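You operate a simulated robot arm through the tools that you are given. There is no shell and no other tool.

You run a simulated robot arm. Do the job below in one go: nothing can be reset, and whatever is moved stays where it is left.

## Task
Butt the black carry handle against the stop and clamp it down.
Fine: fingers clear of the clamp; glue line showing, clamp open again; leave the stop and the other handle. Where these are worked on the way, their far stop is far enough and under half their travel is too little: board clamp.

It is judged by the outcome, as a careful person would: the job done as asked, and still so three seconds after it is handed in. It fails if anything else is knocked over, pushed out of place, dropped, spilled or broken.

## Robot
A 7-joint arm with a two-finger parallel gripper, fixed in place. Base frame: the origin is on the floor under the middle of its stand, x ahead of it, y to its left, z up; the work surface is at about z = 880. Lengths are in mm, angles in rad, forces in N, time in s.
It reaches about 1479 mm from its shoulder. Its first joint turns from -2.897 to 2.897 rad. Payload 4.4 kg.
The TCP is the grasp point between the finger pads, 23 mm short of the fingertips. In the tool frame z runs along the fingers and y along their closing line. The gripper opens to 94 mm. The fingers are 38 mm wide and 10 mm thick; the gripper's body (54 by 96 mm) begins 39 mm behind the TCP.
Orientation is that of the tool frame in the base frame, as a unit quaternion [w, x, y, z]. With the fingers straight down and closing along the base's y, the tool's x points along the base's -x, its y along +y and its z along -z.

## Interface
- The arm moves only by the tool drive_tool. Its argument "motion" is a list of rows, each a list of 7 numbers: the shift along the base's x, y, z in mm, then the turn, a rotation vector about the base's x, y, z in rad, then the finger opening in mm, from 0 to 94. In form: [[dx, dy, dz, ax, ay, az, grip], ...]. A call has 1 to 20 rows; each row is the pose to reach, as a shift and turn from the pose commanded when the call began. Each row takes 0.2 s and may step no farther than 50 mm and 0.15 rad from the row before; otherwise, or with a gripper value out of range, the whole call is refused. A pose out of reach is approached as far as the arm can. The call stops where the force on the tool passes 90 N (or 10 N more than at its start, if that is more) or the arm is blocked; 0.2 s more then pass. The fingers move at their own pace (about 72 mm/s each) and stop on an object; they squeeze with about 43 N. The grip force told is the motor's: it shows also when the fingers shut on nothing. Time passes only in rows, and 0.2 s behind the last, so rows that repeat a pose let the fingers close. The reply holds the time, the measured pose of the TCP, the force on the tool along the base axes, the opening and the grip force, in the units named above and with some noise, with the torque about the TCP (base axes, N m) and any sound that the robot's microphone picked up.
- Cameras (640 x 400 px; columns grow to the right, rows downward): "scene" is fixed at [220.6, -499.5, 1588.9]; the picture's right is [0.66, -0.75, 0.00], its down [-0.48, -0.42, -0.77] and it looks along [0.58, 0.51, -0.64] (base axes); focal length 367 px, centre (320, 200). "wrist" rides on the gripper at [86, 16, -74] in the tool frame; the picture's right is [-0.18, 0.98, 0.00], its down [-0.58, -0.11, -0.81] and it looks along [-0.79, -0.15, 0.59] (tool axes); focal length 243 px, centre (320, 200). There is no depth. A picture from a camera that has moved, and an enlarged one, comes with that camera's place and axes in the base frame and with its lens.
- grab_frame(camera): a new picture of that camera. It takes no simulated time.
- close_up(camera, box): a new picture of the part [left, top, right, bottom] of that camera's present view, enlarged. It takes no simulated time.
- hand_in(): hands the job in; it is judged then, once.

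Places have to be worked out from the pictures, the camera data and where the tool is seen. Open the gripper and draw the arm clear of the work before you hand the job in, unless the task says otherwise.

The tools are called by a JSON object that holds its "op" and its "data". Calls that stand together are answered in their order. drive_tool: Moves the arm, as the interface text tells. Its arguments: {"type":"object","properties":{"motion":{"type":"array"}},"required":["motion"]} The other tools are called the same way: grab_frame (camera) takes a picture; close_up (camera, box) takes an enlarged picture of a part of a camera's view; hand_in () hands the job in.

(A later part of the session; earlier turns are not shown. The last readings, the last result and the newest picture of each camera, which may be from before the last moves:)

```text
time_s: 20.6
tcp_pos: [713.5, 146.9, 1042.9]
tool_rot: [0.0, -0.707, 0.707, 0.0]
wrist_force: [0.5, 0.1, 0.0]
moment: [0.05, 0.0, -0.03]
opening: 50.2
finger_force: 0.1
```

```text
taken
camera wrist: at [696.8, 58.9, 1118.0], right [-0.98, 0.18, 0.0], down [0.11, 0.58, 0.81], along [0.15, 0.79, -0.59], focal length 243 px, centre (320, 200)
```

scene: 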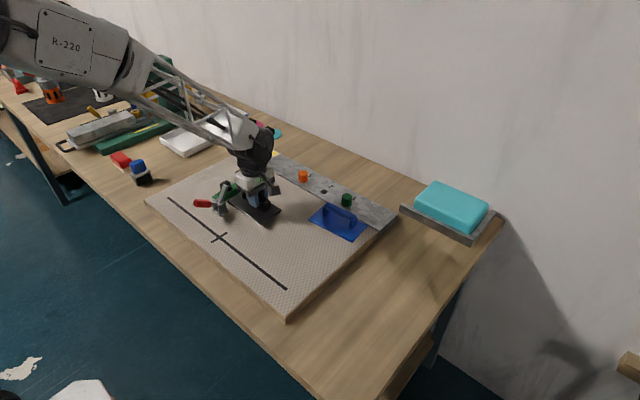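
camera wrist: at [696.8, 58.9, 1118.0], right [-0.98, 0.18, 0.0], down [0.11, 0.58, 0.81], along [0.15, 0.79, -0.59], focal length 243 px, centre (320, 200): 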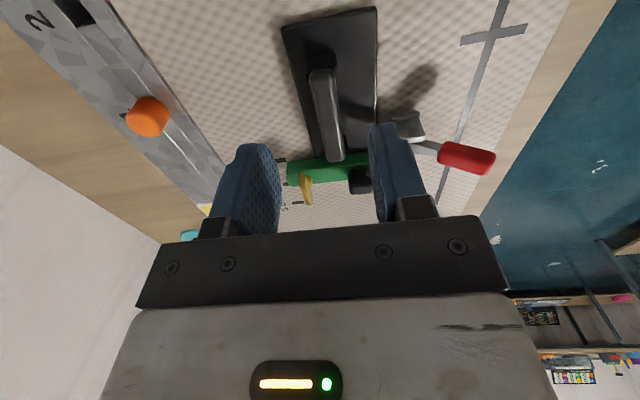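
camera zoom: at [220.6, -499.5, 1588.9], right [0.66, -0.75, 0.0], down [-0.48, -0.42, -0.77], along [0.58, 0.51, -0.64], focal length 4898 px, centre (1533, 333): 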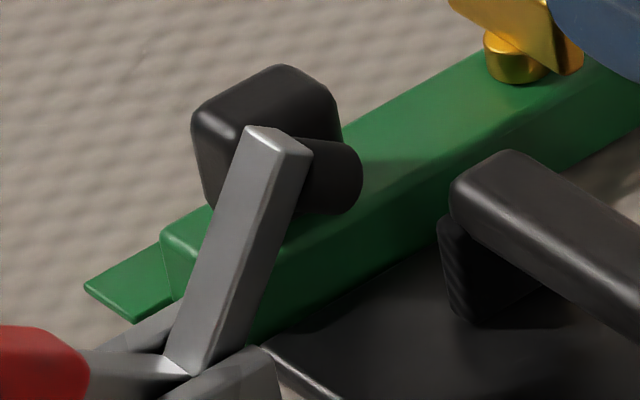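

The plate is released. I zoom on the joint between the plate's end and the stop face to gauge the gap.

{"op": "close_up", "data": {"camera": "scene", "box": [220, 175, 268, 205]}}

{"op": "close_up", "data": {"camera": "wrist", "box": [270, 130, 400, 220]}}

```text
13.33 times, centred on (244, 190) of scene
camera zoom: at [220.6, -499.5, 1588.9], right [0.66, -0.75, 0.0], down [-0.48, -0.42, -0.77], along [0.58, 0.51, -0.64], focal length 4898 px, centre (1333, 333)
```

zoom: 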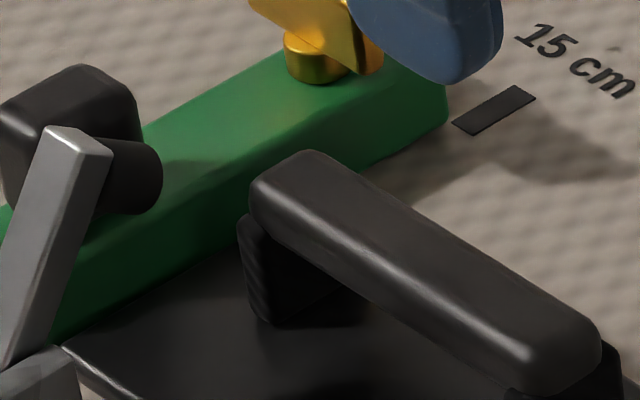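

```text
4.44 times, centred on (335, 175) of wrist
camera zoom: at [696.8, 58.9, 1118.0], right [-0.98, 0.18, 0.0], down [0.11, 0.58, 0.81], along [0.15, 0.79, -0.59], focal length 1078 px, centre (253, 311)
```

zoom: 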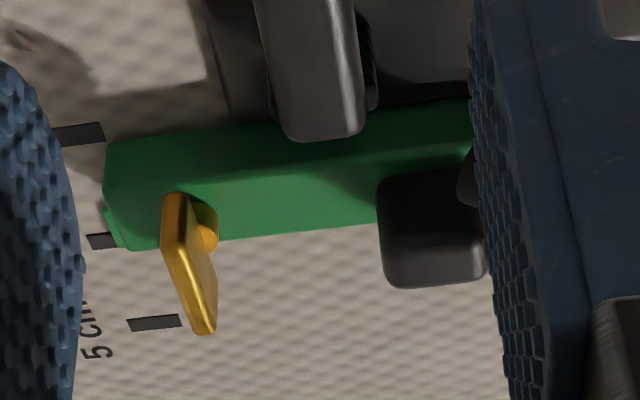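

The plate is down with about a 2 mm gap to the displaced stop. Other numbers for the stop: its block spans y≈284–312 with its top at z≈899, the knob is at x≤706, and the wing is at x≥755. I turn the gripper back to yaw 0 with fingers closed and move to the far side of the stop, high up.

{"op": "drive_tool", "data": {"motion": [[1, 17, 10, 0, 0, -0.13, 0], [2, 34, 10, 0, 0, -0.26, 0], [3, 51, 10, 0, 0, -0.39, 0], [4, 68, 10, 0, 0, -0.52, 0], [5, 86, 10, 0, 0, -0.65, 0], [6, 103, 10, 0, 0, -0.78, 0], [7, 120, 10, 0, 0, -0.91, 0], [8, 138, 10, 0, 0, -1.04, 0], [9, 155, 10, 0, 0, -1.17, 0], [10, 173, 10, 0, 0, -1.3, 0], [11, 190, 0, 0, 0, -1.43, 0], [12.5, 203, -10, 0, 0, -1.5708, 0]]}}

{"op": "grab_frame", "data": {"camera": "wrist"}}

{"op": "grab_frame", "data": {"camera": "scene"}}

{"op": "close_up", "data": {"camera": "scene", "box": [180, 150, 276, 210]}}

```text
time_s: 23.2
tcp_pos: [727.8, 346.8, 1037.0]
tool_rot: [0.001, 0.001, 1.0, 0.0]
wrist_force: [0.0, 0.1, -0.1]
moment: [-0.01, 0.0, 0.03]
opening: 0.0
finger_force: 42.6
```

```text
taken
camera wrist: at [639.8, 362.7, 1110.7], right [0.19, 0.98, 0.0], down [0.58, -0.11, 0.81], along [0.79, -0.15, -0.59], focal length 243 px, centre (320, 200)
```

wrist: 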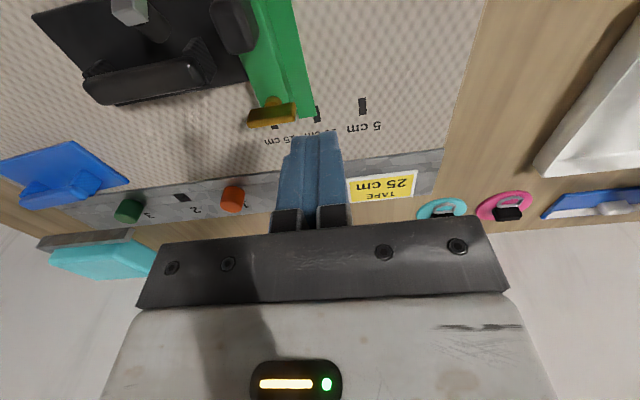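

```text
taken
```

scene: 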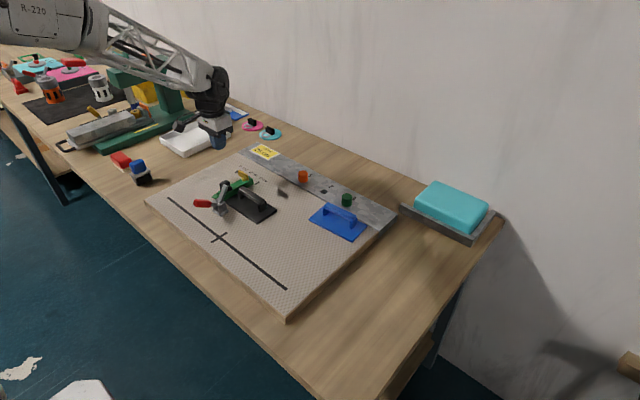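

```text
6.67 times, centred on (228, 180) of scene
camera zoom: at [220.6, -499.5, 1588.9], right [0.66, -0.75, 0.0], down [-0.48, -0.42, -0.77], along [0.58, 0.51, -0.64], focal length 2449 px, centre (933, 333)
```

zoom: 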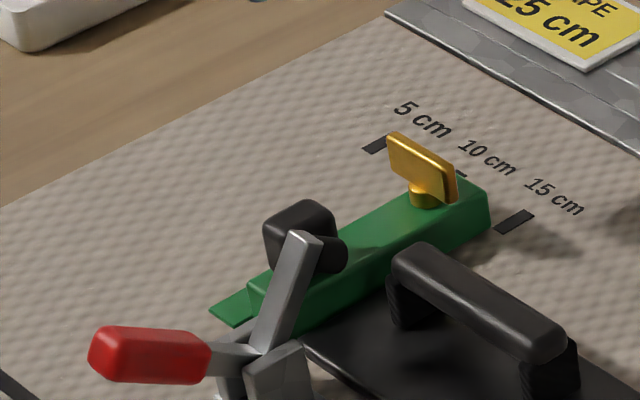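

The stop is clearly visible from both cameras now. I zoom the wrist view to get its +y side before pushing it back.

{"op": "close_up", "data": {"camera": "wrist", "box": [200, 0, 400, 140]}}

{"op": "close_up", "data": {"camera": "scene", "box": [225, 160, 273, 190]}}

```text
2.86 times, centred on (300, 70) of wrist
camera zoom: at [639.8, 362.7, 1110.7], right [0.19, 0.98, 0.0], down [0.58, -0.11, 0.81], along [0.79, -0.15, -0.59], focal length 693 px, centre (377, 571)
```

zoom: 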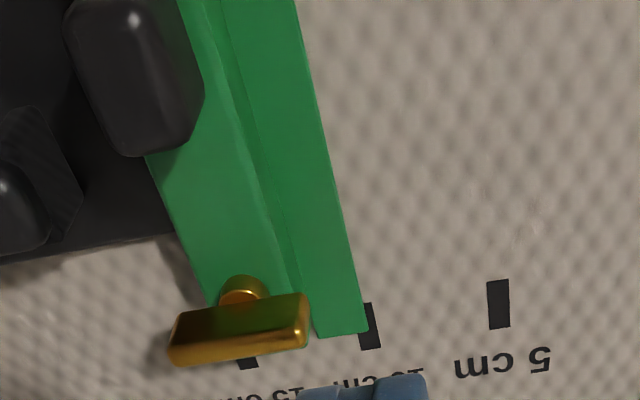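

```text
13.33 times, centred on (249, 175) of scene
camera zoom: at [220.6, -499.5, 1588.9], right [0.66, -0.75, 0.0], down [-0.48, -0.42, -0.77], along [0.58, 0.51, -0.64], focal length 4898 px, centre (1267, 533)
```

zoom: 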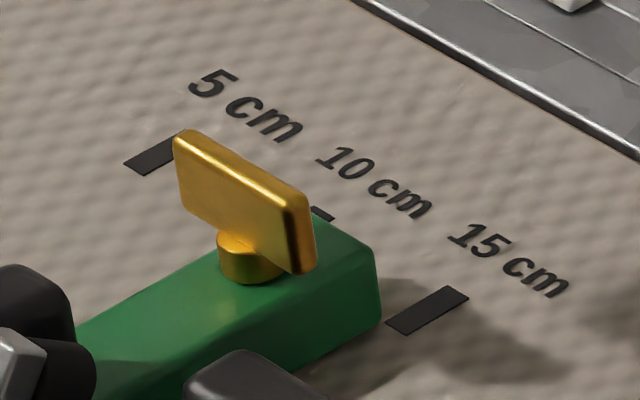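

The block's +y face is at y≈311, with the knob ending at x≈705 and the wing starting at x≈749. That leaves room for the closed fingers at x≈725. I descend just beyond the block at y≈347, fingertips at z≈891, then approach to about 6 mm from it.

{"op": "drive_tool", "data": {"motion": [[-2.8, 0, -40, 0, 0, 0, 0], [-2.8, 0, -80, 0, 0, 0, 0], [-2.8, 0, -110, 0, 0, 0, 0], [-2.8, 0, -123, 0, 0, 0, 0], [-2.8, -10, -123, 0, 0, 0, 0], [-2.8, -19, -123, 0, 0, 0, 0], [-2.8, -19, -123, 0, 0, 0, 0]]}}

{"op": "grab_frame", "data": {"camera": "wrist"}}

{"op": "close_up", "data": {"camera": "scene", "box": [180, 150, 276, 210]}}

```text
time_s: 24.8
tcp_pos: [723.8, 326.3, 912.7]
tool_rot: [0.0, 0.0, 1.0, 0.0]
wrist_force: [0.9, 0.0, 1.1]
moment: [0.0, 0.0, -0.01]
opening: 0.2
finger_force: 42.1
```

```text
taken
camera wrist: at [636.6, 343.0, 987.6], right [0.18, 0.98, 0.0], down [0.58, -0.11, 0.81], along [0.79, -0.15, -0.59], focal length 243 px, centre (320, 200)
```

wrist: 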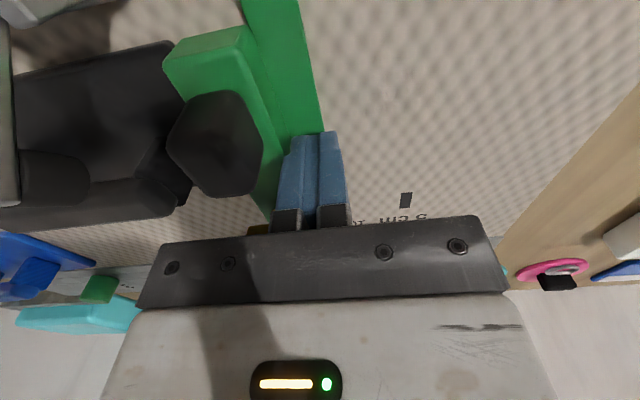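

```text
6.67 times, centred on (228, 180) of scene
camera zoom: at [220.6, -499.5, 1588.9], right [0.66, -0.75, 0.0], down [-0.48, -0.42, -0.77], along [0.58, 0.51, -0.64], focal length 2449 px, centre (933, 333)
```

zoom: 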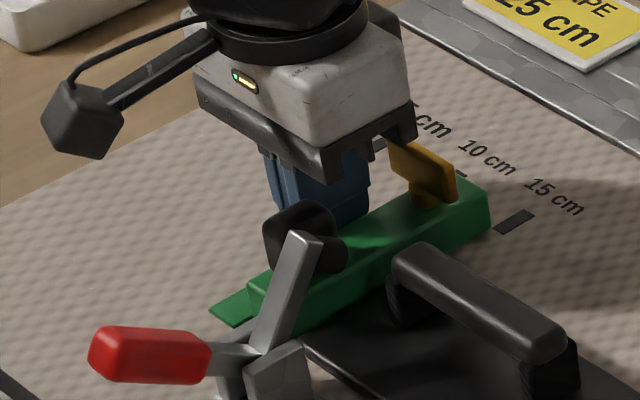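

Fingers are behind the block and clear of the knob and wing. I now ease -y in small steps and check the stop against its original image position: flange corner (213,312), wing left top (392,135).

{"op": "drive_tool", "data": {"motion": [[0, -1, 0, 0, 0, 0, 0], [0, -2, 0, 0, 0, 0, 0], [0, -3, 0, 0, 0, 0, 0], [0, -3, 0, 0, 0, 0, 0]]}}

{"op": "close_up", "data": {"camera": "scene", "box": [180, 150, 276, 210]}}

{"op": "close_up", "data": {"camera": "wrist", "box": [230, 100, 360, 240]}}

```text
time_s: 25.8
tcp_pos: [723.6, 325.5, 913.5]
tool_rot: [0.0, 0.0, 1.0, -0.001]
wrist_force: [-0.5, -0.6, 0.7]
moment: [0.03, 0.0, -0.03]
opening: 0.2
finger_force: 42.6
```

```text
6.67 times, centred on (228, 180) of scene
camera zoom: at [220.6, -499.5, 1588.9], right [0.66, -0.75, 0.0], down [-0.48, -0.42, -0.77], along [0.58, 0.51, -0.64], focal length 2449 px, centre (933, 333)
```

zoom: 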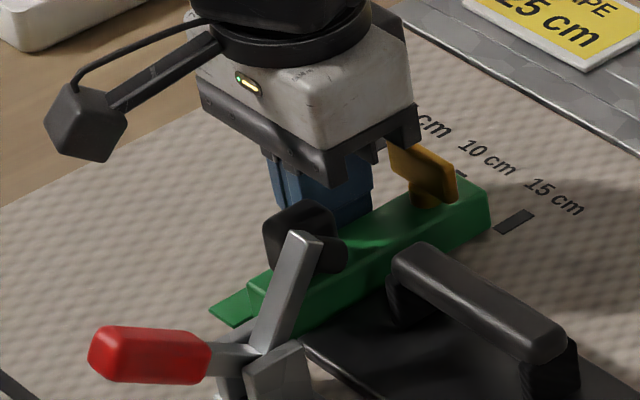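

```text
2.86 times, centred on (295, 170) of wrist
camera zoom: at [636.5, 340.5, 987.3], right [0.18, 0.98, 0.0], down [0.58, -0.11, 0.81], along [0.79, -0.15, -0.59], focal length 693 px, centre (391, 286)
```

zoom: 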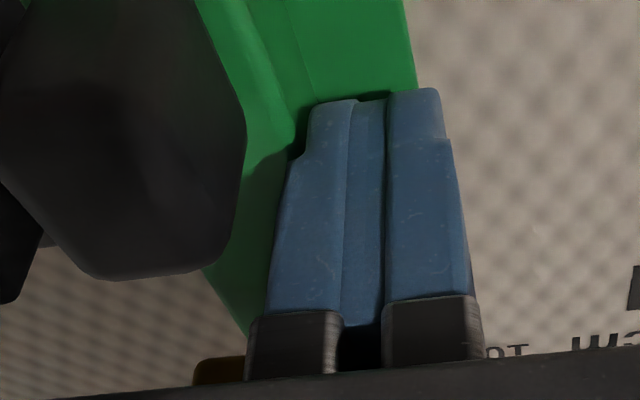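

No movement yet. I continue in 1 mm steps, checking every 2 mm.

{"op": "drive_tool", "data": {"motion": [[0, -1, 0, 0, 0, 0, 0], [0, -2, 0, 0, 0, 0, 0], [0, -2, 0, 0, 0, 0, 0]]}}

{"op": "close_up", "data": {"camera": "scene", "box": [180, 150, 276, 210]}}

{"op": "close_up", "data": {"camera": "wrist", "box": [230, 100, 360, 240]}}

```text
time_s: 26.6
tcp_pos: [723.8, 323.0, 913.5]
tool_rot: [0.001, 0.0, 1.0, 0.0]
wrist_force: [0.1, -0.4, 0.9]
moment: [-0.02, 0.0, 0.0]
opening: 0.2
finger_force: 41.9
```

```text
6.67 times, centred on (228, 180) of scene
camera zoom: at [220.6, -499.5, 1588.9], right [0.66, -0.75, 0.0], down [-0.48, -0.42, -0.77], along [0.58, 0.51, -0.64], focal length 2449 px, centre (933, 333)
```

zoom: 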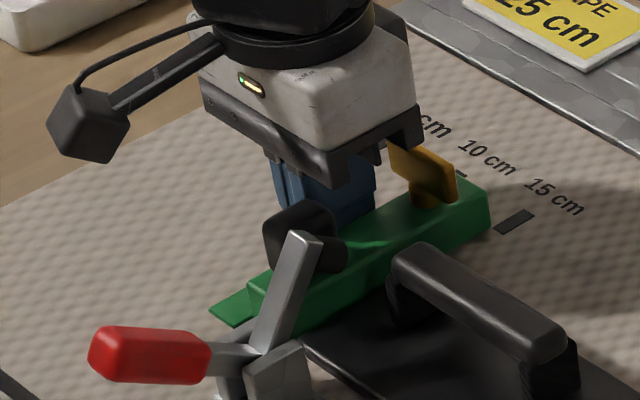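

```text
2.86 times, centred on (295, 170) of wrist
camera zoom: at [636.5, 338.4, 987.6], right [0.18, 0.98, 0.0], down [0.58, -0.11, 0.81], along [0.79, -0.15, -0.59], focal length 693 px, centre (391, 286)
```

zoom: 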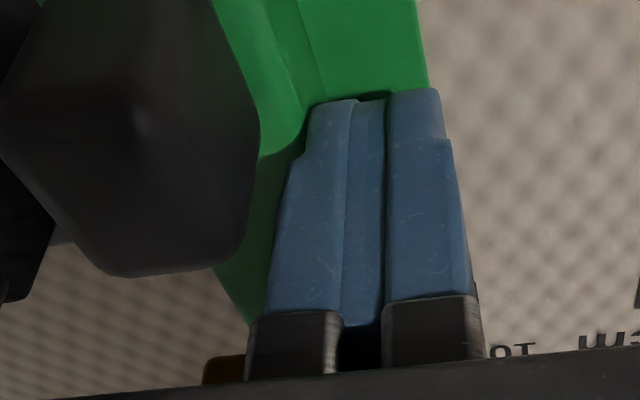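

The fingers are about at the block's edge. I step 1 mm more and check.

{"op": "drive_tool", "data": {"motion": [[0, -0.5, 0, 0, 0, 0, 0], [0, -1, 0, 0, 0, 0, 0], [0, -1, 0, 0, 0, 0, 0]]}}

{"op": "close_up", "data": {"camera": "scene", "box": [180, 150, 276, 210]}}

{"op": "close_up", "data": {"camera": "wrist", "box": [230, 100, 360, 240]}}

```text
time_s: 27.4
tcp_pos: [723.9, 322.0, 914.7]
tool_rot: [0.0, -0.001, 1.0, -0.001]
wrist_force: [0.2, 0.1, 0.4]
moment: [0.0, 0.01, 0.02]
opening: 0.1
finger_force: 41.9
```

```text
6.67 times, centred on (228, 180) of scene
camera zoom: at [220.6, -499.5, 1588.9], right [0.66, -0.75, 0.0], down [-0.48, -0.42, -0.77], along [0.58, 0.51, -0.64], focal length 2449 px, centre (933, 333)
```

zoom: 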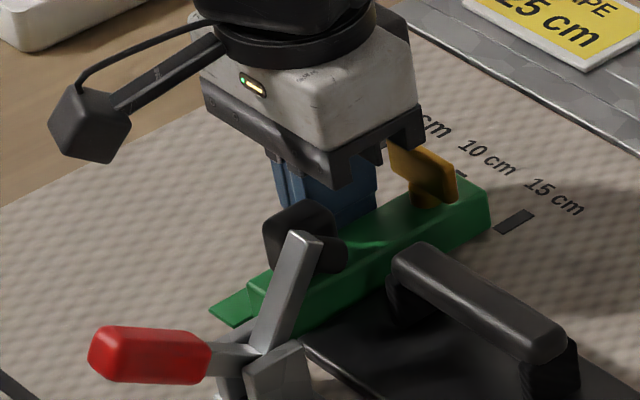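

```text
2.86 times, centred on (295, 170) of wrist
camera zoom: at [636.7, 337.5, 987.8], right [0.18, 0.98, 0.0], down [0.58, -0.11, 0.81], along [0.79, -0.15, -0.59], focal length 693 px, centre (391, 286)
```

zoom: 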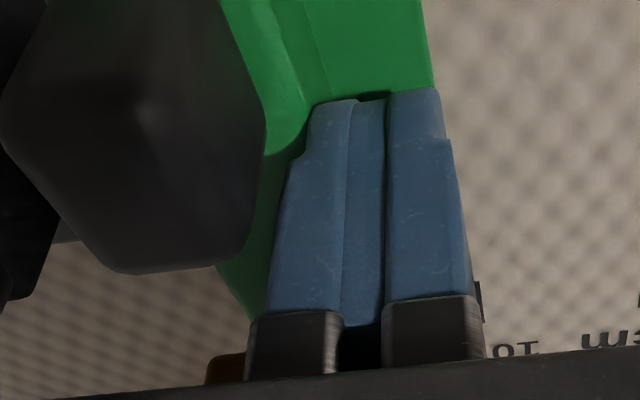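

Not in contact yet. I go another 1 mm, checking with the higher zoom, where the displaced stop's flange corner sits at (85,287).

{"op": "drive_tool", "data": {"motion": [[0, -0.5, 0, 0, 0, 0, 0], [0, -1, 0, 0, 0, 0, 0], [0, -1, 0, 0, 0, 0, 0]]}}

{"op": "close_up", "data": {"camera": "scene", "box": [205, 175, 253, 205]}}

{"op": "close_up", "data": {"camera": "wrist", "box": [230, 100, 360, 240]}}

```text
time_s: 28.2
tcp_pos: [724.2, 320.7, 914.8]
tool_rot: [0.001, 0.001, 1.0, 0.0]
wrist_force: [0.9, 0.9, 0.3]
moment: [0.01, 0.01, -0.03]
opening: 0.0
finger_force: 42.2
```

```text
13.33 times, centred on (229, 190) of scene
camera zoom: at [220.6, -499.5, 1588.9], right [0.66, -0.75, 0.0], down [-0.48, -0.42, -0.77], along [0.58, 0.51, -0.64], focal length 4898 px, centre (1533, 333)
```

zoom: 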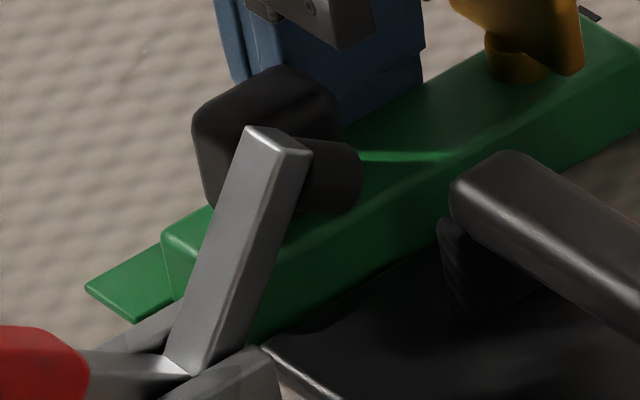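

```text
2.86 times, centred on (295, 170) of wrist
camera zoom: at [636.8, 336.6, 987.7], right [0.18, 0.98, 0.0], down [0.58, -0.11, 0.81], along [0.79, -0.15, -0.59], focal length 693 px, centre (391, 286)
```

zoom: 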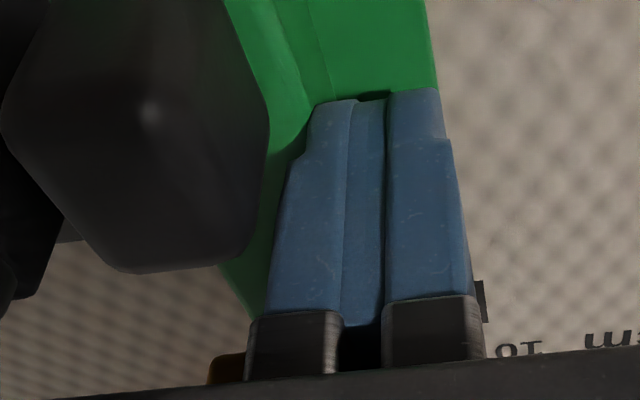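

The flange corner has just begun to move, now near (86,289). By scale the original place is near (92,293), so about 2.5 mm more. I push in 1 mm increments and check.

{"op": "drive_tool", "data": {"motion": [[0, -0.5, 0, 0, 0, 0, 0], [0, -1, 0, 0, 0, 0, 0], [0, -1, 0, 0, 0, 0, 0]]}}

{"op": "close_up", "data": {"camera": "scene", "box": [205, 175, 253, 205]}}

{"op": "close_up", "data": {"camera": "scene", "box": [180, 150, 276, 210]}}

```text
time_s: 29.0
tcp_pos: [724.5, 319.8, 913.1]
tool_rot: [0.0, -0.001, 1.0, 0.001]
wrist_force: [-1.1, 0.8, 0.6]
moment: [0.0, 0.05, -0.01]
opening: 0.0
finger_force: 42.2
```

```text
13.33 times, centred on (229, 190) of scene
camera zoom: at [220.6, -499.5, 1588.9], right [0.66, -0.75, 0.0], down [-0.48, -0.42, -0.77], along [0.58, 0.51, -0.64], focal length 4898 px, centre (1533, 333)
```

zoom: 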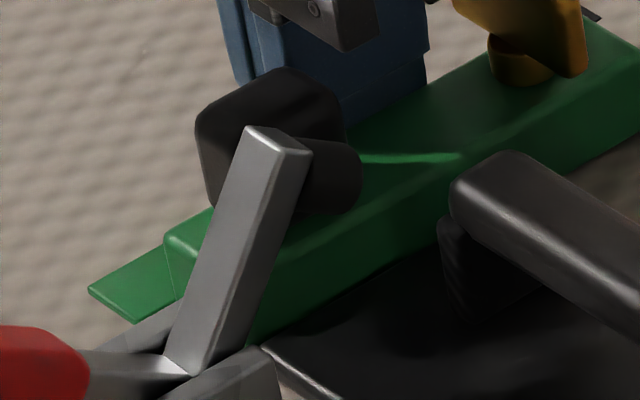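

```text
6.67 times, centred on (228, 180) of scene
camera zoom: at [220.6, -499.5, 1588.9], right [0.66, -0.75, 0.0], down [-0.48, -0.42, -0.77], along [0.58, 0.51, -0.64], focal length 2449 px, centre (933, 333)
```

zoom: 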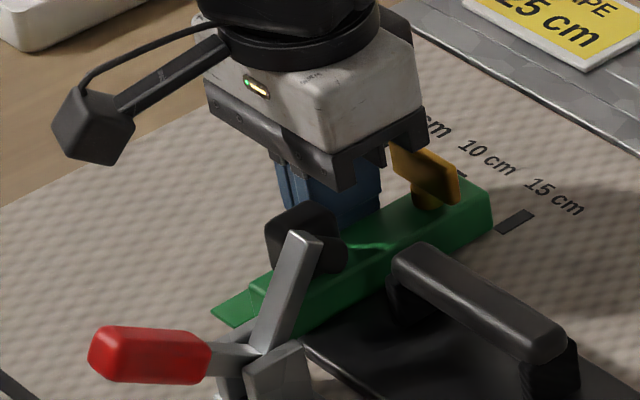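

The stop has come back about 1.3 mm, evenly along its length. I push another 1 mm.

{"op": "drive_tool", "data": {"motion": [[0, -0.5, 0, 0, 0, 0, 0], [0, -1, 0, 0, 0, 0, 0], [0, -1, 0, 0, 0, 0, 0]]}}

{"op": "close_up", "data": {"camera": "scene", "box": [205, 175, 253, 205]}}

{"op": "close_up", "data": {"camera": "scene", "box": [180, 150, 276, 210]}}

```text
time_s: 29.8
tcp_pos: [724.5, 318.8, 915.0]
tool_rot: [0.0, 0.0, 1.0, 0.001]
wrist_force: [-0.2, 0.5, -0.7]
moment: [0.07, 0.0, -0.05]
opening: 0.0
finger_force: 42.2
```

```text
13.33 times, centred on (229, 190) of scene
camera zoom: at [220.6, -499.5, 1588.9], right [0.66, -0.75, 0.0], down [-0.48, -0.42, -0.77], along [0.58, 0.51, -0.64], focal length 4898 px, centre (1533, 333)
```

zoom: 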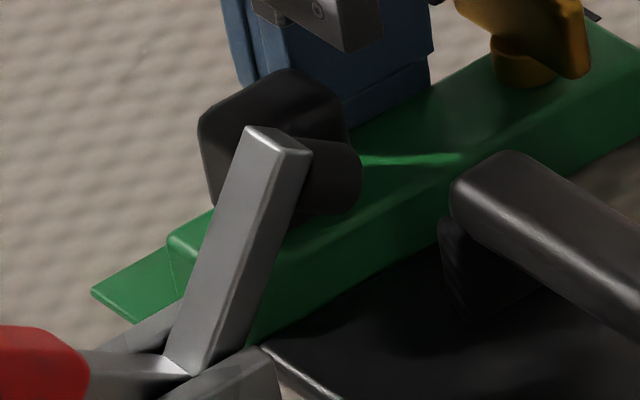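

```text
6.67 times, centred on (228, 180) of scene
camera zoom: at [220.6, -499.5, 1588.9], right [0.66, -0.75, 0.0], down [-0.48, -0.42, -0.77], along [0.58, 0.51, -0.64], focal length 2449 px, centre (933, 333)
```

zoom: 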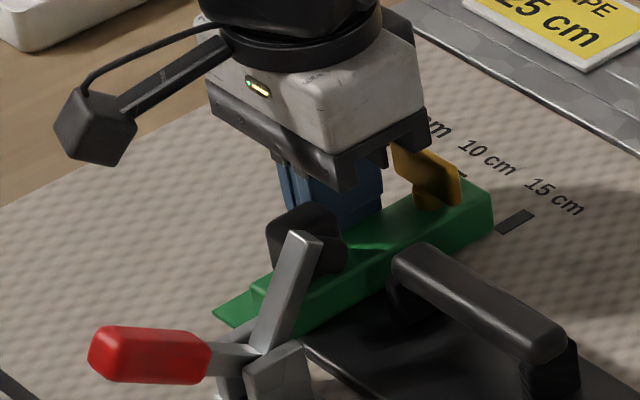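

The stop's flange corner is back at (213,312), matching the first image to within about 0.3 mm. I withdraw in +y, rise, and look at the joint.

{"op": "drive_tool", "data": {"motion": [[0, 5, 0, 0, 0, 0, 0], [0, 15, 0, 0, 0, 0, 0], [0, 28, 0, 0, 0, 0, 0], [0, 28, 40, 0, 0, 0, 0], [0, 28, 85, 0, 0, 0, 0], [-30, 48, 120, 0, 0, 0, 0], [-70, 68, 135, 0, 0, 0, 0]]}}

{"op": "close_up", "data": {"camera": "scene", "box": [180, 150, 276, 210]}}

{"op": "close_up", "data": {"camera": "scene", "box": [220, 175, 268, 205]}}

{"op": "grab_frame", "data": {"camera": "wrist"}}

```text
refused: row 6 steps farther than a row can; nothing moved
```

```text
6.67 times, centred on (228, 180) of scene
camera zoom: at [220.6, -499.5, 1588.9], right [0.66, -0.75, 0.0], down [-0.48, -0.42, -0.77], along [0.58, 0.51, -0.64], focal length 2449 px, centre (933, 333)
```

zoom: 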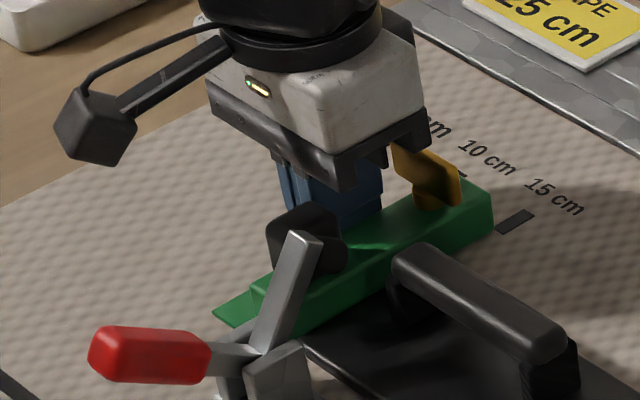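

```text
13.33 times, centred on (244, 190) of scene
camera zoom: at [220.6, -499.5, 1588.9], right [0.66, -0.75, 0.0], down [-0.48, -0.42, -0.77], along [0.58, 0.51, -0.64], focal length 4898 px, centre (1333, 333)
```

zoom: 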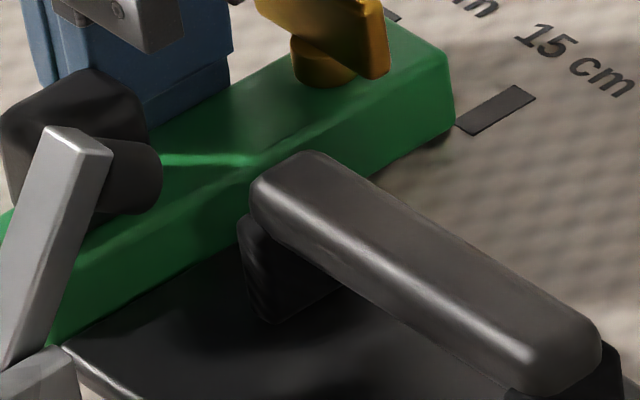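

```text
taken
camera wrist: at [637.4, 334.5, 987.4], right [0.18, 0.98, 0.0], down [0.58, -0.11, 0.81], along [0.79, -0.15, -0.59], focal length 243 px, centre (320, 200)
```

wrist: 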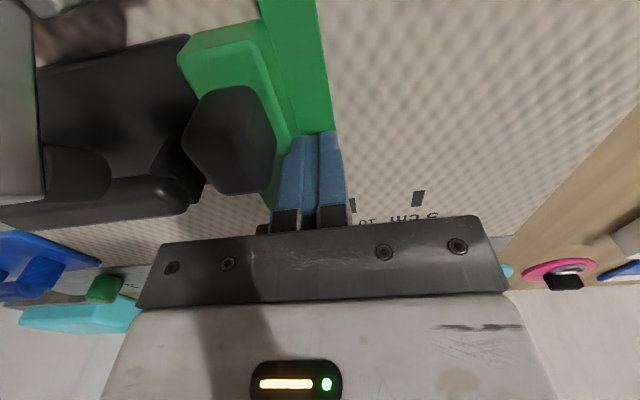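

The withdrawal was refused for step size and nothing moved. I redo it with smaller steps.

{"op": "drive_tool", "data": {"motion": [[0, 5, 0, 0, 0, 0, 0], [0, 15, 0, 0, 0, 0, 0], [0, 28, 0, 0, 0, 0, 0], [0, 28, 40, 0, 0, 0, 0], [0, 28, 80, 0, 0, 0, 0], [-25, 33, 110, 0, 0, 0, 0], [-60, 33, 135, 0, 0, 0, 0]]}}

{"op": "close_up", "data": {"camera": "scene", "box": [180, 150, 276, 210]}}

{"op": "close_up", "data": {"camera": "scene", "box": [220, 175, 268, 205]}}

{"op": "grab_frame", "data": {"camera": "wrist"}}

```text
time_s: 31.4
tcp_pos: [663.8, 353.0, 1049.1]
tool_rot: [-0.001, 0.0, 1.0, 0.0]
wrist_force: [0.0, 0.0, -0.6]
moment: [0.0, 0.02, 0.01]
opening: 0.0
finger_force: 42.6
```

```text
6.67 times, centred on (228, 180) of scene
camera zoom: at [220.6, -499.5, 1588.9], right [0.66, -0.75, 0.0], down [-0.48, -0.42, -0.77], along [0.58, 0.51, -0.64], focal length 2449 px, centre (933, 333)
```

zoom: 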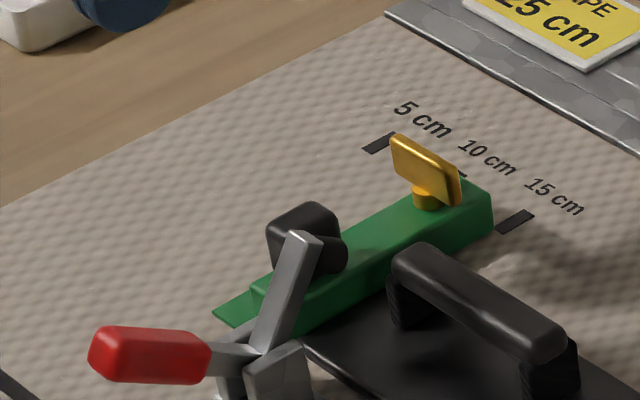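

```text
13.33 times, centred on (244, 190) of scene
camera zoom: at [220.6, -499.5, 1588.9], right [0.66, -0.75, 0.0], down [-0.48, -0.42, -0.77], along [0.58, 0.51, -0.64], focal length 4898 px, centre (1333, 333)
```

zoom: 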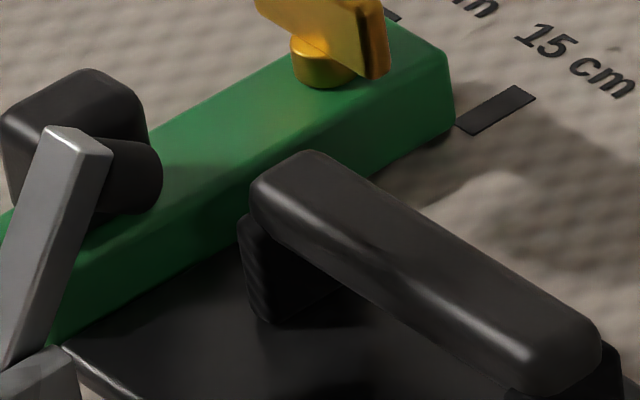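

```text
taken
camera wrist: at [576.1, 369.0, 1122.7], right [0.18, 0.98, 0.0], down [0.58, -0.11, 0.81], along [0.79, -0.15, -0.59], focal length 243 px, centre (320, 200)
```

wrist: 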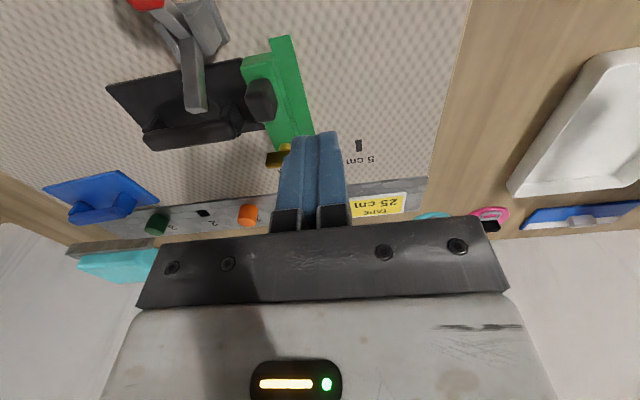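

The stop matches its original picture position. I zoom the wrist view on the plate-to-stop joint from this side.

{"op": "close_up", "data": {"camera": "wrist", "box": [180, 40, 300, 140]}}

{"op": "close_up", "data": {"camera": "wrist", "box": [100, 0, 300, 160]}}

```text
4.00 times, centred on (240, 90) of wrist
camera zoom: at [576.1, 369.0, 1122.7], right [0.18, 0.98, 0.0], down [0.58, -0.11, 0.81], along [0.79, -0.15, -0.59], focal length 970 px, centre (640, 640)
```

zoom: 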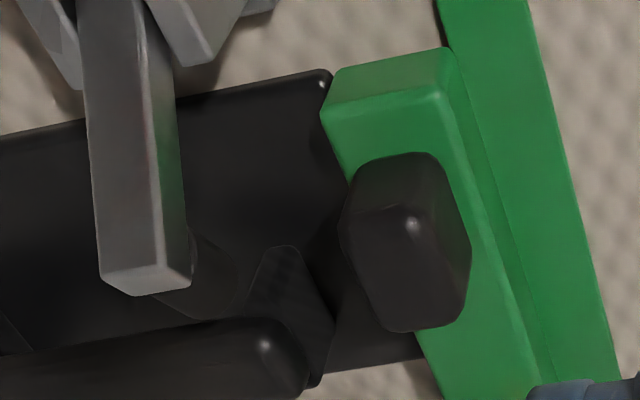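

```text
2.50 times, centred on (200, 80) of wrist
camera zoom: at [576.1, 369.0, 1122.7], right [0.18, 0.98, 0.0], down [0.58, -0.11, 0.81], along [0.79, -0.15, -0.59], focal length 606 px, centre (620, 500)
```

zoom: 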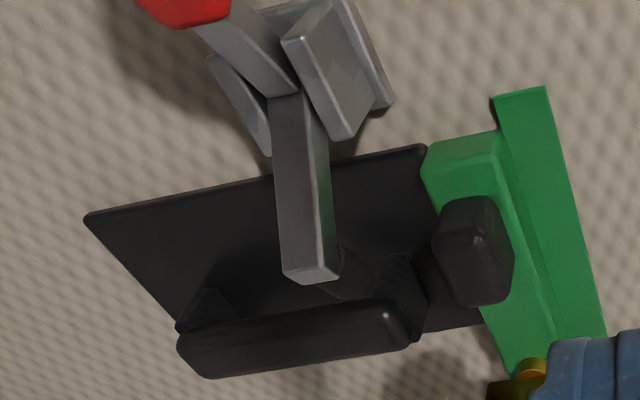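

The plate's end lies flush against the stop with no visible gap, and the stop is in its original place. Next is the clamp. The red handle centre is near (587,254,941), and swinging it up and over toward +x brings the arm down. I move above it with the fingers opening.

{"op": "drive_tool", "data": {"motion": [[-15, -25, 0, 0, 0, 0, 0], [-35, -60, 0, 0, 0, 0, 30], [-55, -85, 0, 0, 0, 0, 60], [-77, -99, 0, 0, 0, 0, 60], [-77, -99, -30, 0, 0, 0, 60]]}}

{"op": "grab_frame", "data": {"camera": "wrist"}}

{"op": "close_up", "data": {"camera": "scene", "box": [160, 140, 280, 225]}}

```text
time_s: 32.6
tcp_pos: [587.9, 253.4, 1017.8]
tool_rot: [0.0, 0.0, 1.0, -0.001]
wrist_force: [-0.1, -0.7, 0.2]
moment: [-0.01, 0.02, -0.03]
opening: 59.9
finger_force: 0.1
```

```text
taken
camera wrist: at [500.2, 267.7, 1091.7], right [0.18, 0.98, 0.0], down [0.58, -0.11, 0.81], along [0.79, -0.15, -0.59], focal length 243 px, centre (320, 200)
```

wrist: 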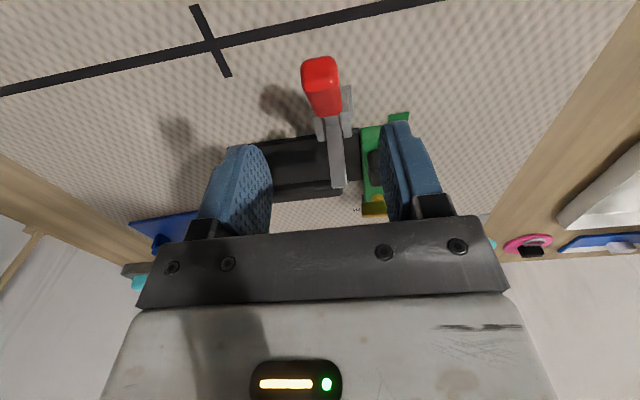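

```text
4.71 times, centred on (220, 182) of scene
camera zoom: at [220.6, -499.5, 1588.9], right [0.66, -0.75, 0.0], down [-0.48, -0.42, -0.77], along [0.58, 0.51, -0.64], focal length 1729 px, centre (791, 282)
```

zoom: 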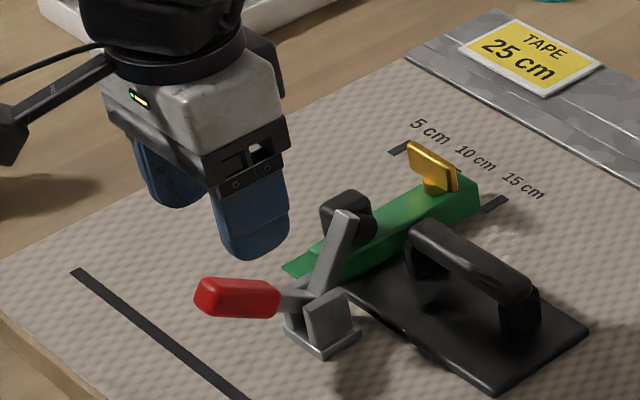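

The red handle sits centred between the fingers at y≈254. I lower to z≈943 so the pads straddle it, then close.

{"op": "drive_tool", "data": {"motion": [[-1, 0, -25, 0, 0, 0, 60], [-1, 0, -50, 0, 0, 0, 60], [-1, 0, -65, 0, 0, 0, 60], [-1, 0, -75, 0, 0, 0, 60], [-1, 0, -75, 0, 0, 0, 60]]}}

{"op": "grab_frame", "data": {"camera": "wrist"}}

{"op": "close_up", "data": {"camera": "scene", "box": [160, 140, 280, 225]}}

```text
time_s: 33.8
tcp_pos: [586.2, 252.9, 942.7]
tool_rot: [0.0, 0.0, 1.0, 0.0]
wrist_force: [-0.5, -0.2, 0.5]
moment: [-0.02, -0.04, -0.01]
opening: 60.0
finger_force: 0.0
```

```text
taken
camera wrist: at [499.1, 268.6, 1016.6], right [0.18, 0.98, 0.0], down [0.58, -0.11, 0.81], along [0.79, -0.15, -0.59], focal length 243 px, centre (320, 200)
```

wrist: 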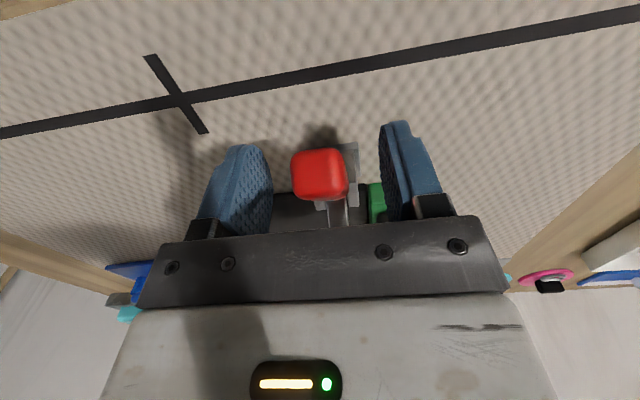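

```text
4.71 times, centred on (220, 182) of scene
camera zoom: at [220.6, -499.5, 1588.9], right [0.66, -0.75, 0.0], down [-0.48, -0.42, -0.77], along [0.58, 0.51, -0.64], focal length 1729 px, centre (791, 282)
```

zoom: 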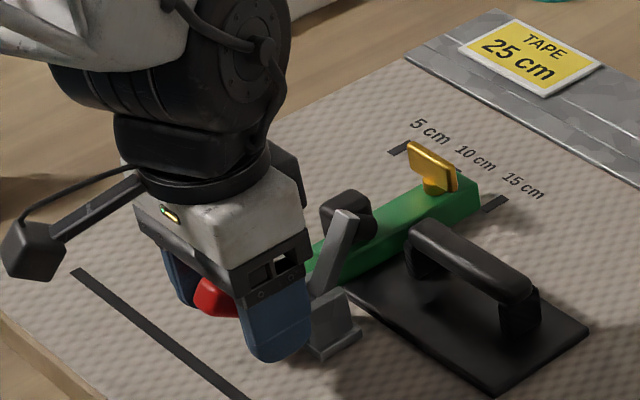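

The handle is squarely between the pads. I close the gripper on it without moving the arm.

{"op": "drive_tool", "data": {"motion": [[0, 0, 0, 0, 0, 0, 35], [0, 0, 0, 0, 0, 0, 15], [0, 0, 0, 0, 0, 0, 10], [0, 0, 0, 0, 0, 0, 10]]}}

{"op": "grab_frame", "data": {"camera": "wrist"}}

```text
time_s: 34.8
tcp_pos: [585.7, 253.6, 942.9]
tool_rot: [0.0, 0.0, 1.0, 0.0]
wrist_force: [0.3, 32.8, -4.5]
moment: [-0.26, 0.23, -0.34]
opening: 25.0
finger_force: 15.9
```

```text
taken
camera wrist: at [499.0, 269.1, 1016.6], right [0.18, 0.98, 0.0], down [0.58, -0.11, 0.81], along [0.79, -0.15, -0.59], focal length 243 px, centre (320, 200)
```

wrist: 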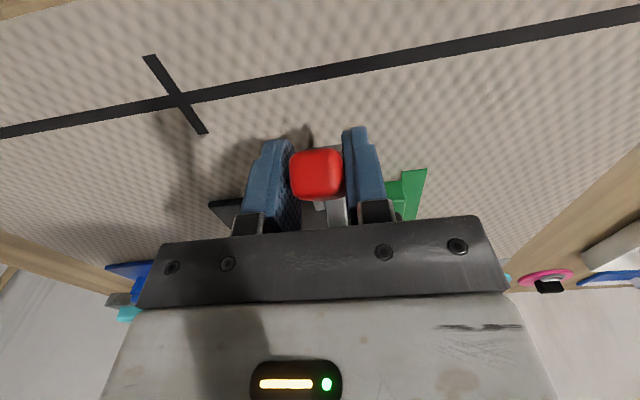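

The grip met the +y finger first, giving a 33 N side force, so the handle lies slightly to +y of my centre. I shift the tool +y in small steps to relieve it.

{"op": "drive_tool", "data": {"motion": [[0, 0.5, 0, 0, 0, 0, 10], [0, 1, 0, 0, 0, 0, 10], [0, 1.5, 0, 0, 0, 0, 10], [0, 1.5, 0, 0, 0, 0, 10]]}}

```text
time_s: 35.8
tcp_pos: [585.2, 256.0, 942.7]
tool_rot: [-0.001, 0.0, 1.0, -0.001]
wrist_force: [10.2, 18.1, -9.1]
moment: [-0.15, 0.09, -0.24]
opening: 21.9
finger_force: 44.2
```

Now fully gripped at 21.9 mm, and the side force is halving. One more small shift.

{"op": "drive_tool", "data": {"motion": [[0, 0.5, 0, 0, 0, 0, 10], [0, 0.8, 0, 0, 0, 0, 10], [0, 0.8, 0, 0, 0, 0, 10]]}}

{"op": "close_up", "data": {"camera": "scene", "box": [160, 140, 280, 225]}}

```text
time_s: 36.6
tcp_pos: [585.7, 255.2, 943.7]
tool_rot: [0.0, 0.0, 1.0, 0.0]
wrist_force: [31.7, -3.5, -20.6]
moment: [-0.03, -0.12, 0.19]
opening: 21.8
finger_force: 44.8
```

```text
4.71 times, centred on (220, 182) of scene
camera zoom: at [220.6, -499.5, 1588.9], right [0.66, -0.75, 0.0], down [-0.48, -0.42, -0.77], along [0.58, 0.51, -0.64], focal length 1729 px, centre (791, 282)
```

zoom: 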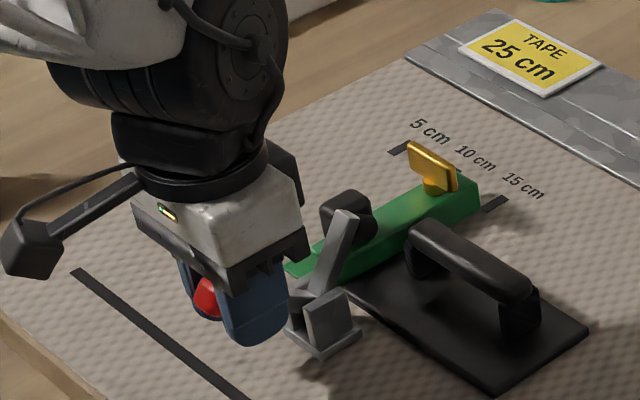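

The side force is gone. What remains is a pull along the handle toward the pivot, about 38 N, which I relieve with a 1 mm inward shift. Then I start swinging the handle about the pivot (634,254,914), first 0.2 rad, and check.

{"op": "drive_tool", "data": {"motion": [[0.8, 0, -0.5, 0, 0, 0, 10], [2.3, 0, 1.9, 0, 0.05, 0, 10], [4.0, 0, 4.2, 0, 0.1, 0, 10], [5.7, 0, 6.4, 0, 0.15, 0, 10], [7.6, 0, 8.5, 0, 0.2, 0, 10], [7.6, 0, 8.5, 0, 0.2, 0, 10]]}}

{"op": "close_up", "data": {"camera": "scene", "box": [160, 140, 280, 225]}}

{"op": "grab_frame", "data": {"camera": "wrist"}}

```text
time_s: 38.0
tcp_pos: [594.4, 255.4, 953.1]
tool_rot: [-0.099, 0.0, 0.995, -0.001]
wrist_force: [18.7, -29.7, 4.9]
moment: [-0.65, -1.02, -0.22]
opening: 22.0
finger_force: 45.1
```

```text
4.71 times, centred on (220, 182) of scene
camera zoom: at [220.6, -499.5, 1588.9], right [0.66, -0.75, 0.0], down [-0.48, -0.42, -0.77], along [0.58, 0.51, -0.64], focal length 1729 px, centre (791, 282)
```

zoom: 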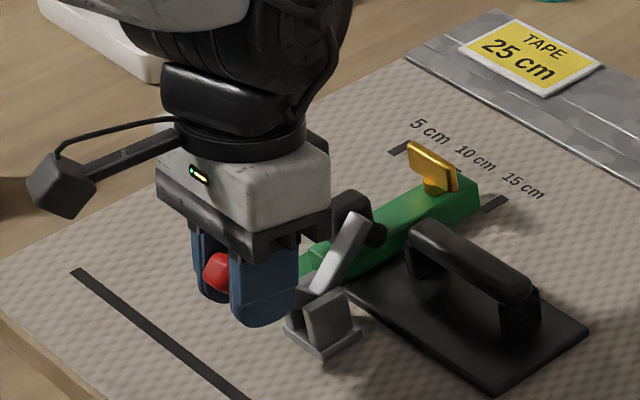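

```text
taken
camera wrist: at [523.2, 270.6, 1041.6], right [0.18, 0.98, -0.04], down [0.73, -0.11, 0.68], along [0.66, -0.15, -0.74], focal length 243 px, centre (320, 200)
```

wrist: 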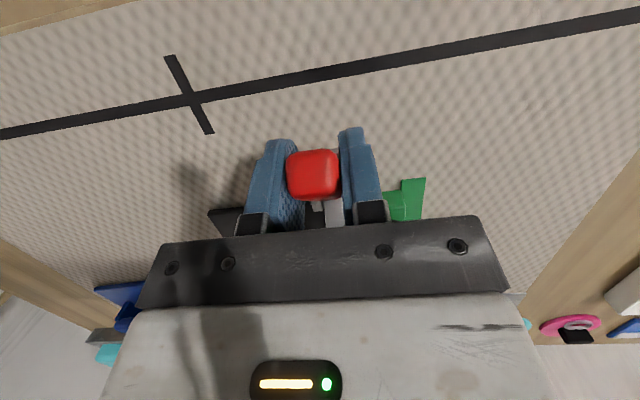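

The clamp arm is following, now leaning lower. I correct the small side load (-y by 0.8 mm) and continue the arc to about 0.5 rad.

{"op": "drive_tool", "data": {"motion": [[0.5, -0.8, 0, 0, 0, 0, 10], [2.5, -0.8, 2.0, 0, 0.05, 0, 10], [4.6, -0.8, 3.9, 0, 0.1, 0, 10], [6.8, -0.8, 5.7, 0, 0.15, 0, 10], [9.0, -0.8, 7.5, 0, 0.2, 0, 10], [11.3, -0.8, 9.1, 0, 0.25, 0, 10], [13.7, -0.8, 10.5, 0, 0.3, 0, 10], [13.7, -0.8, 10.5, 0, 0.3, 0, 10]]}}

{"op": "close_up", "data": {"camera": "scene", "box": [160, 140, 280, 225]}}

{"op": "grab_frame", "data": {"camera": "wrist"}}

```text
time_s: 39.8
tcp_pos: [606.9, 255.6, 962.0]
tool_rot: [-0.248, 0.0, 0.969, 0.0]
wrist_force: [14.8, 26.8, -11.0]
moment: [-0.91, -0.51, -0.29]
opening: 21.6
finger_force: 44.8
```

```text
4.71 times, centred on (220, 182) of scene
camera zoom: at [220.6, -499.5, 1588.9], right [0.66, -0.75, 0.0], down [-0.48, -0.42, -0.77], along [0.58, 0.51, -0.64], focal length 1729 px, centre (791, 282)
```

zoom: 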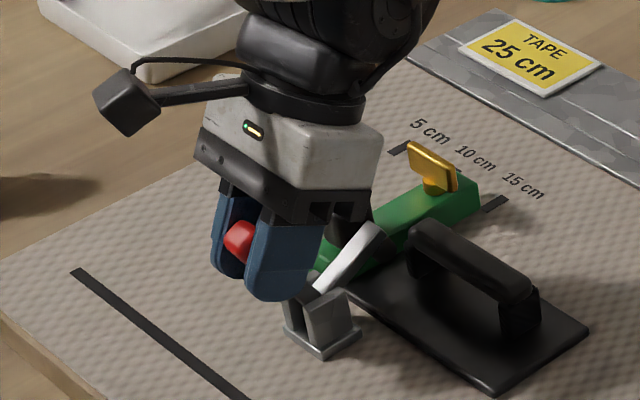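

```text
taken
camera wrist: at [566.7, 270.5, 1068.8], right [0.16, 0.98, -0.09], down [0.9, -0.11, 0.43], along [0.41, -0.15, -0.9], focal length 243 px, centre (320, 200)
```

wrist: 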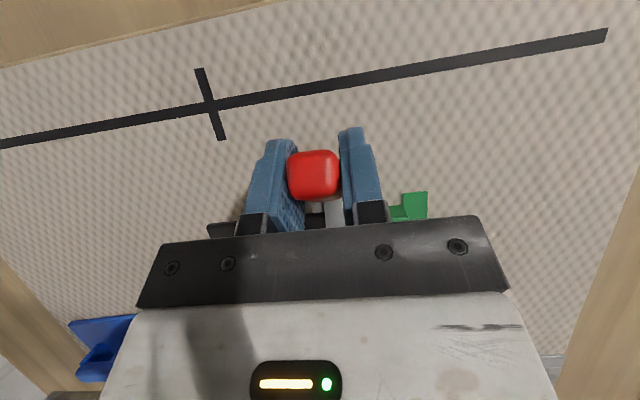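

The arm is about 20° above horizontal now. I continue to about 0.7 rad and check for pad contact.

{"op": "drive_tool", "data": {"motion": [[2.5, 0.4, 1.3, 0, 0.05, 0, 10], [5.0, 0.4, 2.6, 0, 0.1, 0, 10], [7.6, 0.4, 3.7, 0, 0.15, 0, 10], [10.3, 0.4, 4.6, 0, 0.2, 0, 10], [10.3, 0.4, 4.6, 0, 0.2, 0, 10]]}}

{"op": "close_up", "data": {"camera": "scene", "box": [160, 140, 280, 225]}}

{"op": "close_up", "data": {"camera": "scene", "box": [210, 170, 270, 215]}}

```text
time_s: 41.0
tcp_pos: [618.5, 255.4, 967.5]
tool_rot: [-0.343, 0.0, 0.939, 0.0]
wrist_force: [23.9, -6.0, -11.2]
moment: [-0.04, -1.19, 0.1]
opening: 22.1
finger_force: 44.8
```

```text
4.71 times, centred on (220, 182) of scene
camera zoom: at [220.6, -499.5, 1588.9], right [0.66, -0.75, 0.0], down [-0.48, -0.42, -0.77], along [0.58, 0.51, -0.64], focal length 1729 px, centre (791, 282)
```

zoom: 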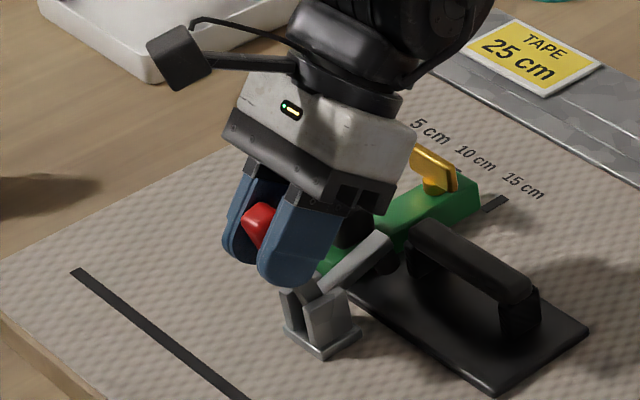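

```text
8.89 times, centred on (240, 192) of scene
camera zoom: at [220.6, -499.5, 1588.9], right [0.66, -0.75, 0.0], down [-0.48, -0.42, -0.77], along [0.58, 0.51, -0.64], focal length 3266 px, centre (1031, 267)
```

zoom: 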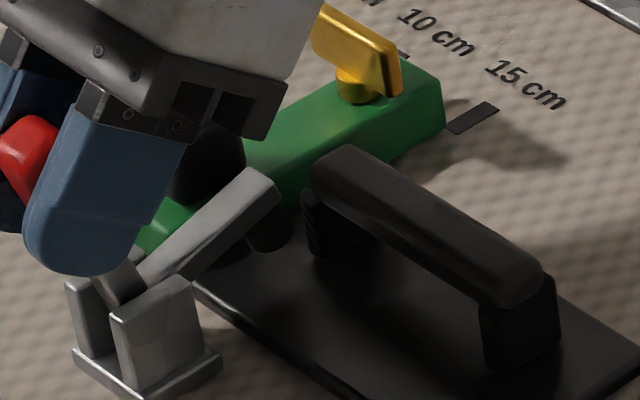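

The pad is still a little above the plate and the gripper is clear of the wing and knob. I continue in small steps to 0.8 rad.

{"op": "drive_tool", "data": {"motion": [[1.4, 0, 0.4, 0, 0.025, 0, 10], [2.8, 0, 0.8, 0, 0.05, 0, 10], [4.1, 0, 1.2, 0, 0.075, 0, 10], [5.5, 0, 1.5, 0, 0.1, 0, 10], [5.5, 0, 1.5, 0, 0.1, 0, 10]]}}

{"op": "close_up", "data": {"camera": "scene", "box": [210, 170, 270, 215]}}

```text
time_s: 42.2
tcp_pos: [623.4, 255.1, 968.5]
tool_rot: [-0.39, -0.001, 0.921, -0.001]
wrist_force: [21.1, -17.0, -15.5]
moment: [-0.31, -1.06, 0.02]
opening: 21.8
finger_force: 44.5
```

```text
8.89 times, centred on (240, 192) of scene
camera zoom: at [220.6, -499.5, 1588.9], right [0.66, -0.75, 0.0], down [-0.48, -0.42, -0.77], along [0.58, 0.51, -0.64], focal length 3266 px, centre (1031, 267)
```

zoom: 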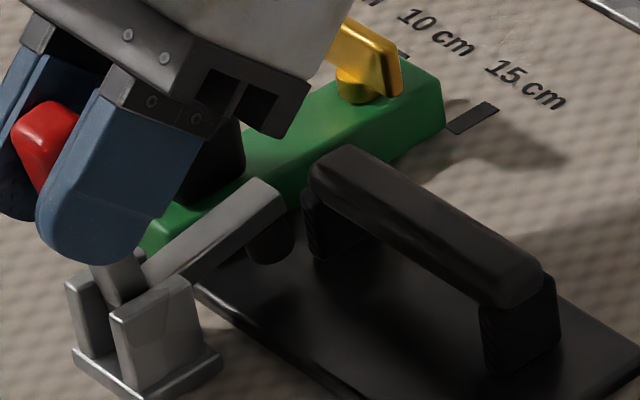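

Still gently moving and well clear. I continue to 0.9 rad with a check on forces.

{"op": "drive_tool", "data": {"motion": [[1.4, -0.2, 0.3, 0, 0.025, 0, 10], [2.8, -0.2, 0.6, 0, 0.05, 0, 10], [4.2, -0.2, 0.8, 0, 0.075, 0, 10], [5.6, -0.2, 1.0, 0, 0.1, 0, 10], [5.6, -0.2, 1.0, 0, 0.1, 0, 10]]}}

{"op": "close_up", "data": {"camera": "scene", "box": [210, 170, 270, 215]}}

```text
time_s: 43.4
tcp_pos: [629.1, 255.1, 970.1]
tool_rot: [-0.435, 0.0, 0.9, 0.0]
wrist_force: [18.1, 11.7, -22.0]
moment: [-0.94, -0.86, 0.11]
opening: 21.9
finger_force: 44.6
```

```text
8.89 times, centred on (240, 192) of scene
camera zoom: at [220.6, -499.5, 1588.9], right [0.66, -0.75, 0.0], down [-0.48, -0.42, -0.77], along [0.58, 0.51, -0.64], focal length 3266 px, centre (1031, 267)
```

zoom: 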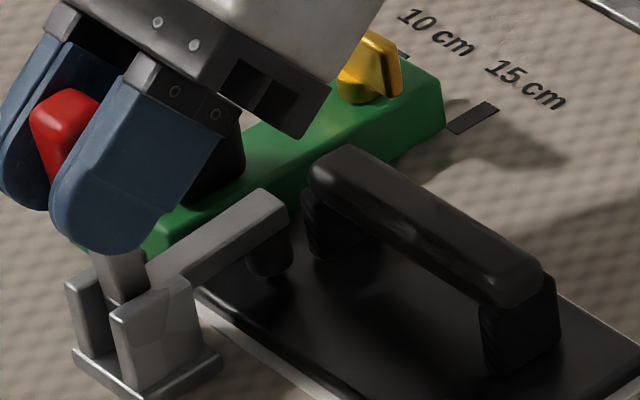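

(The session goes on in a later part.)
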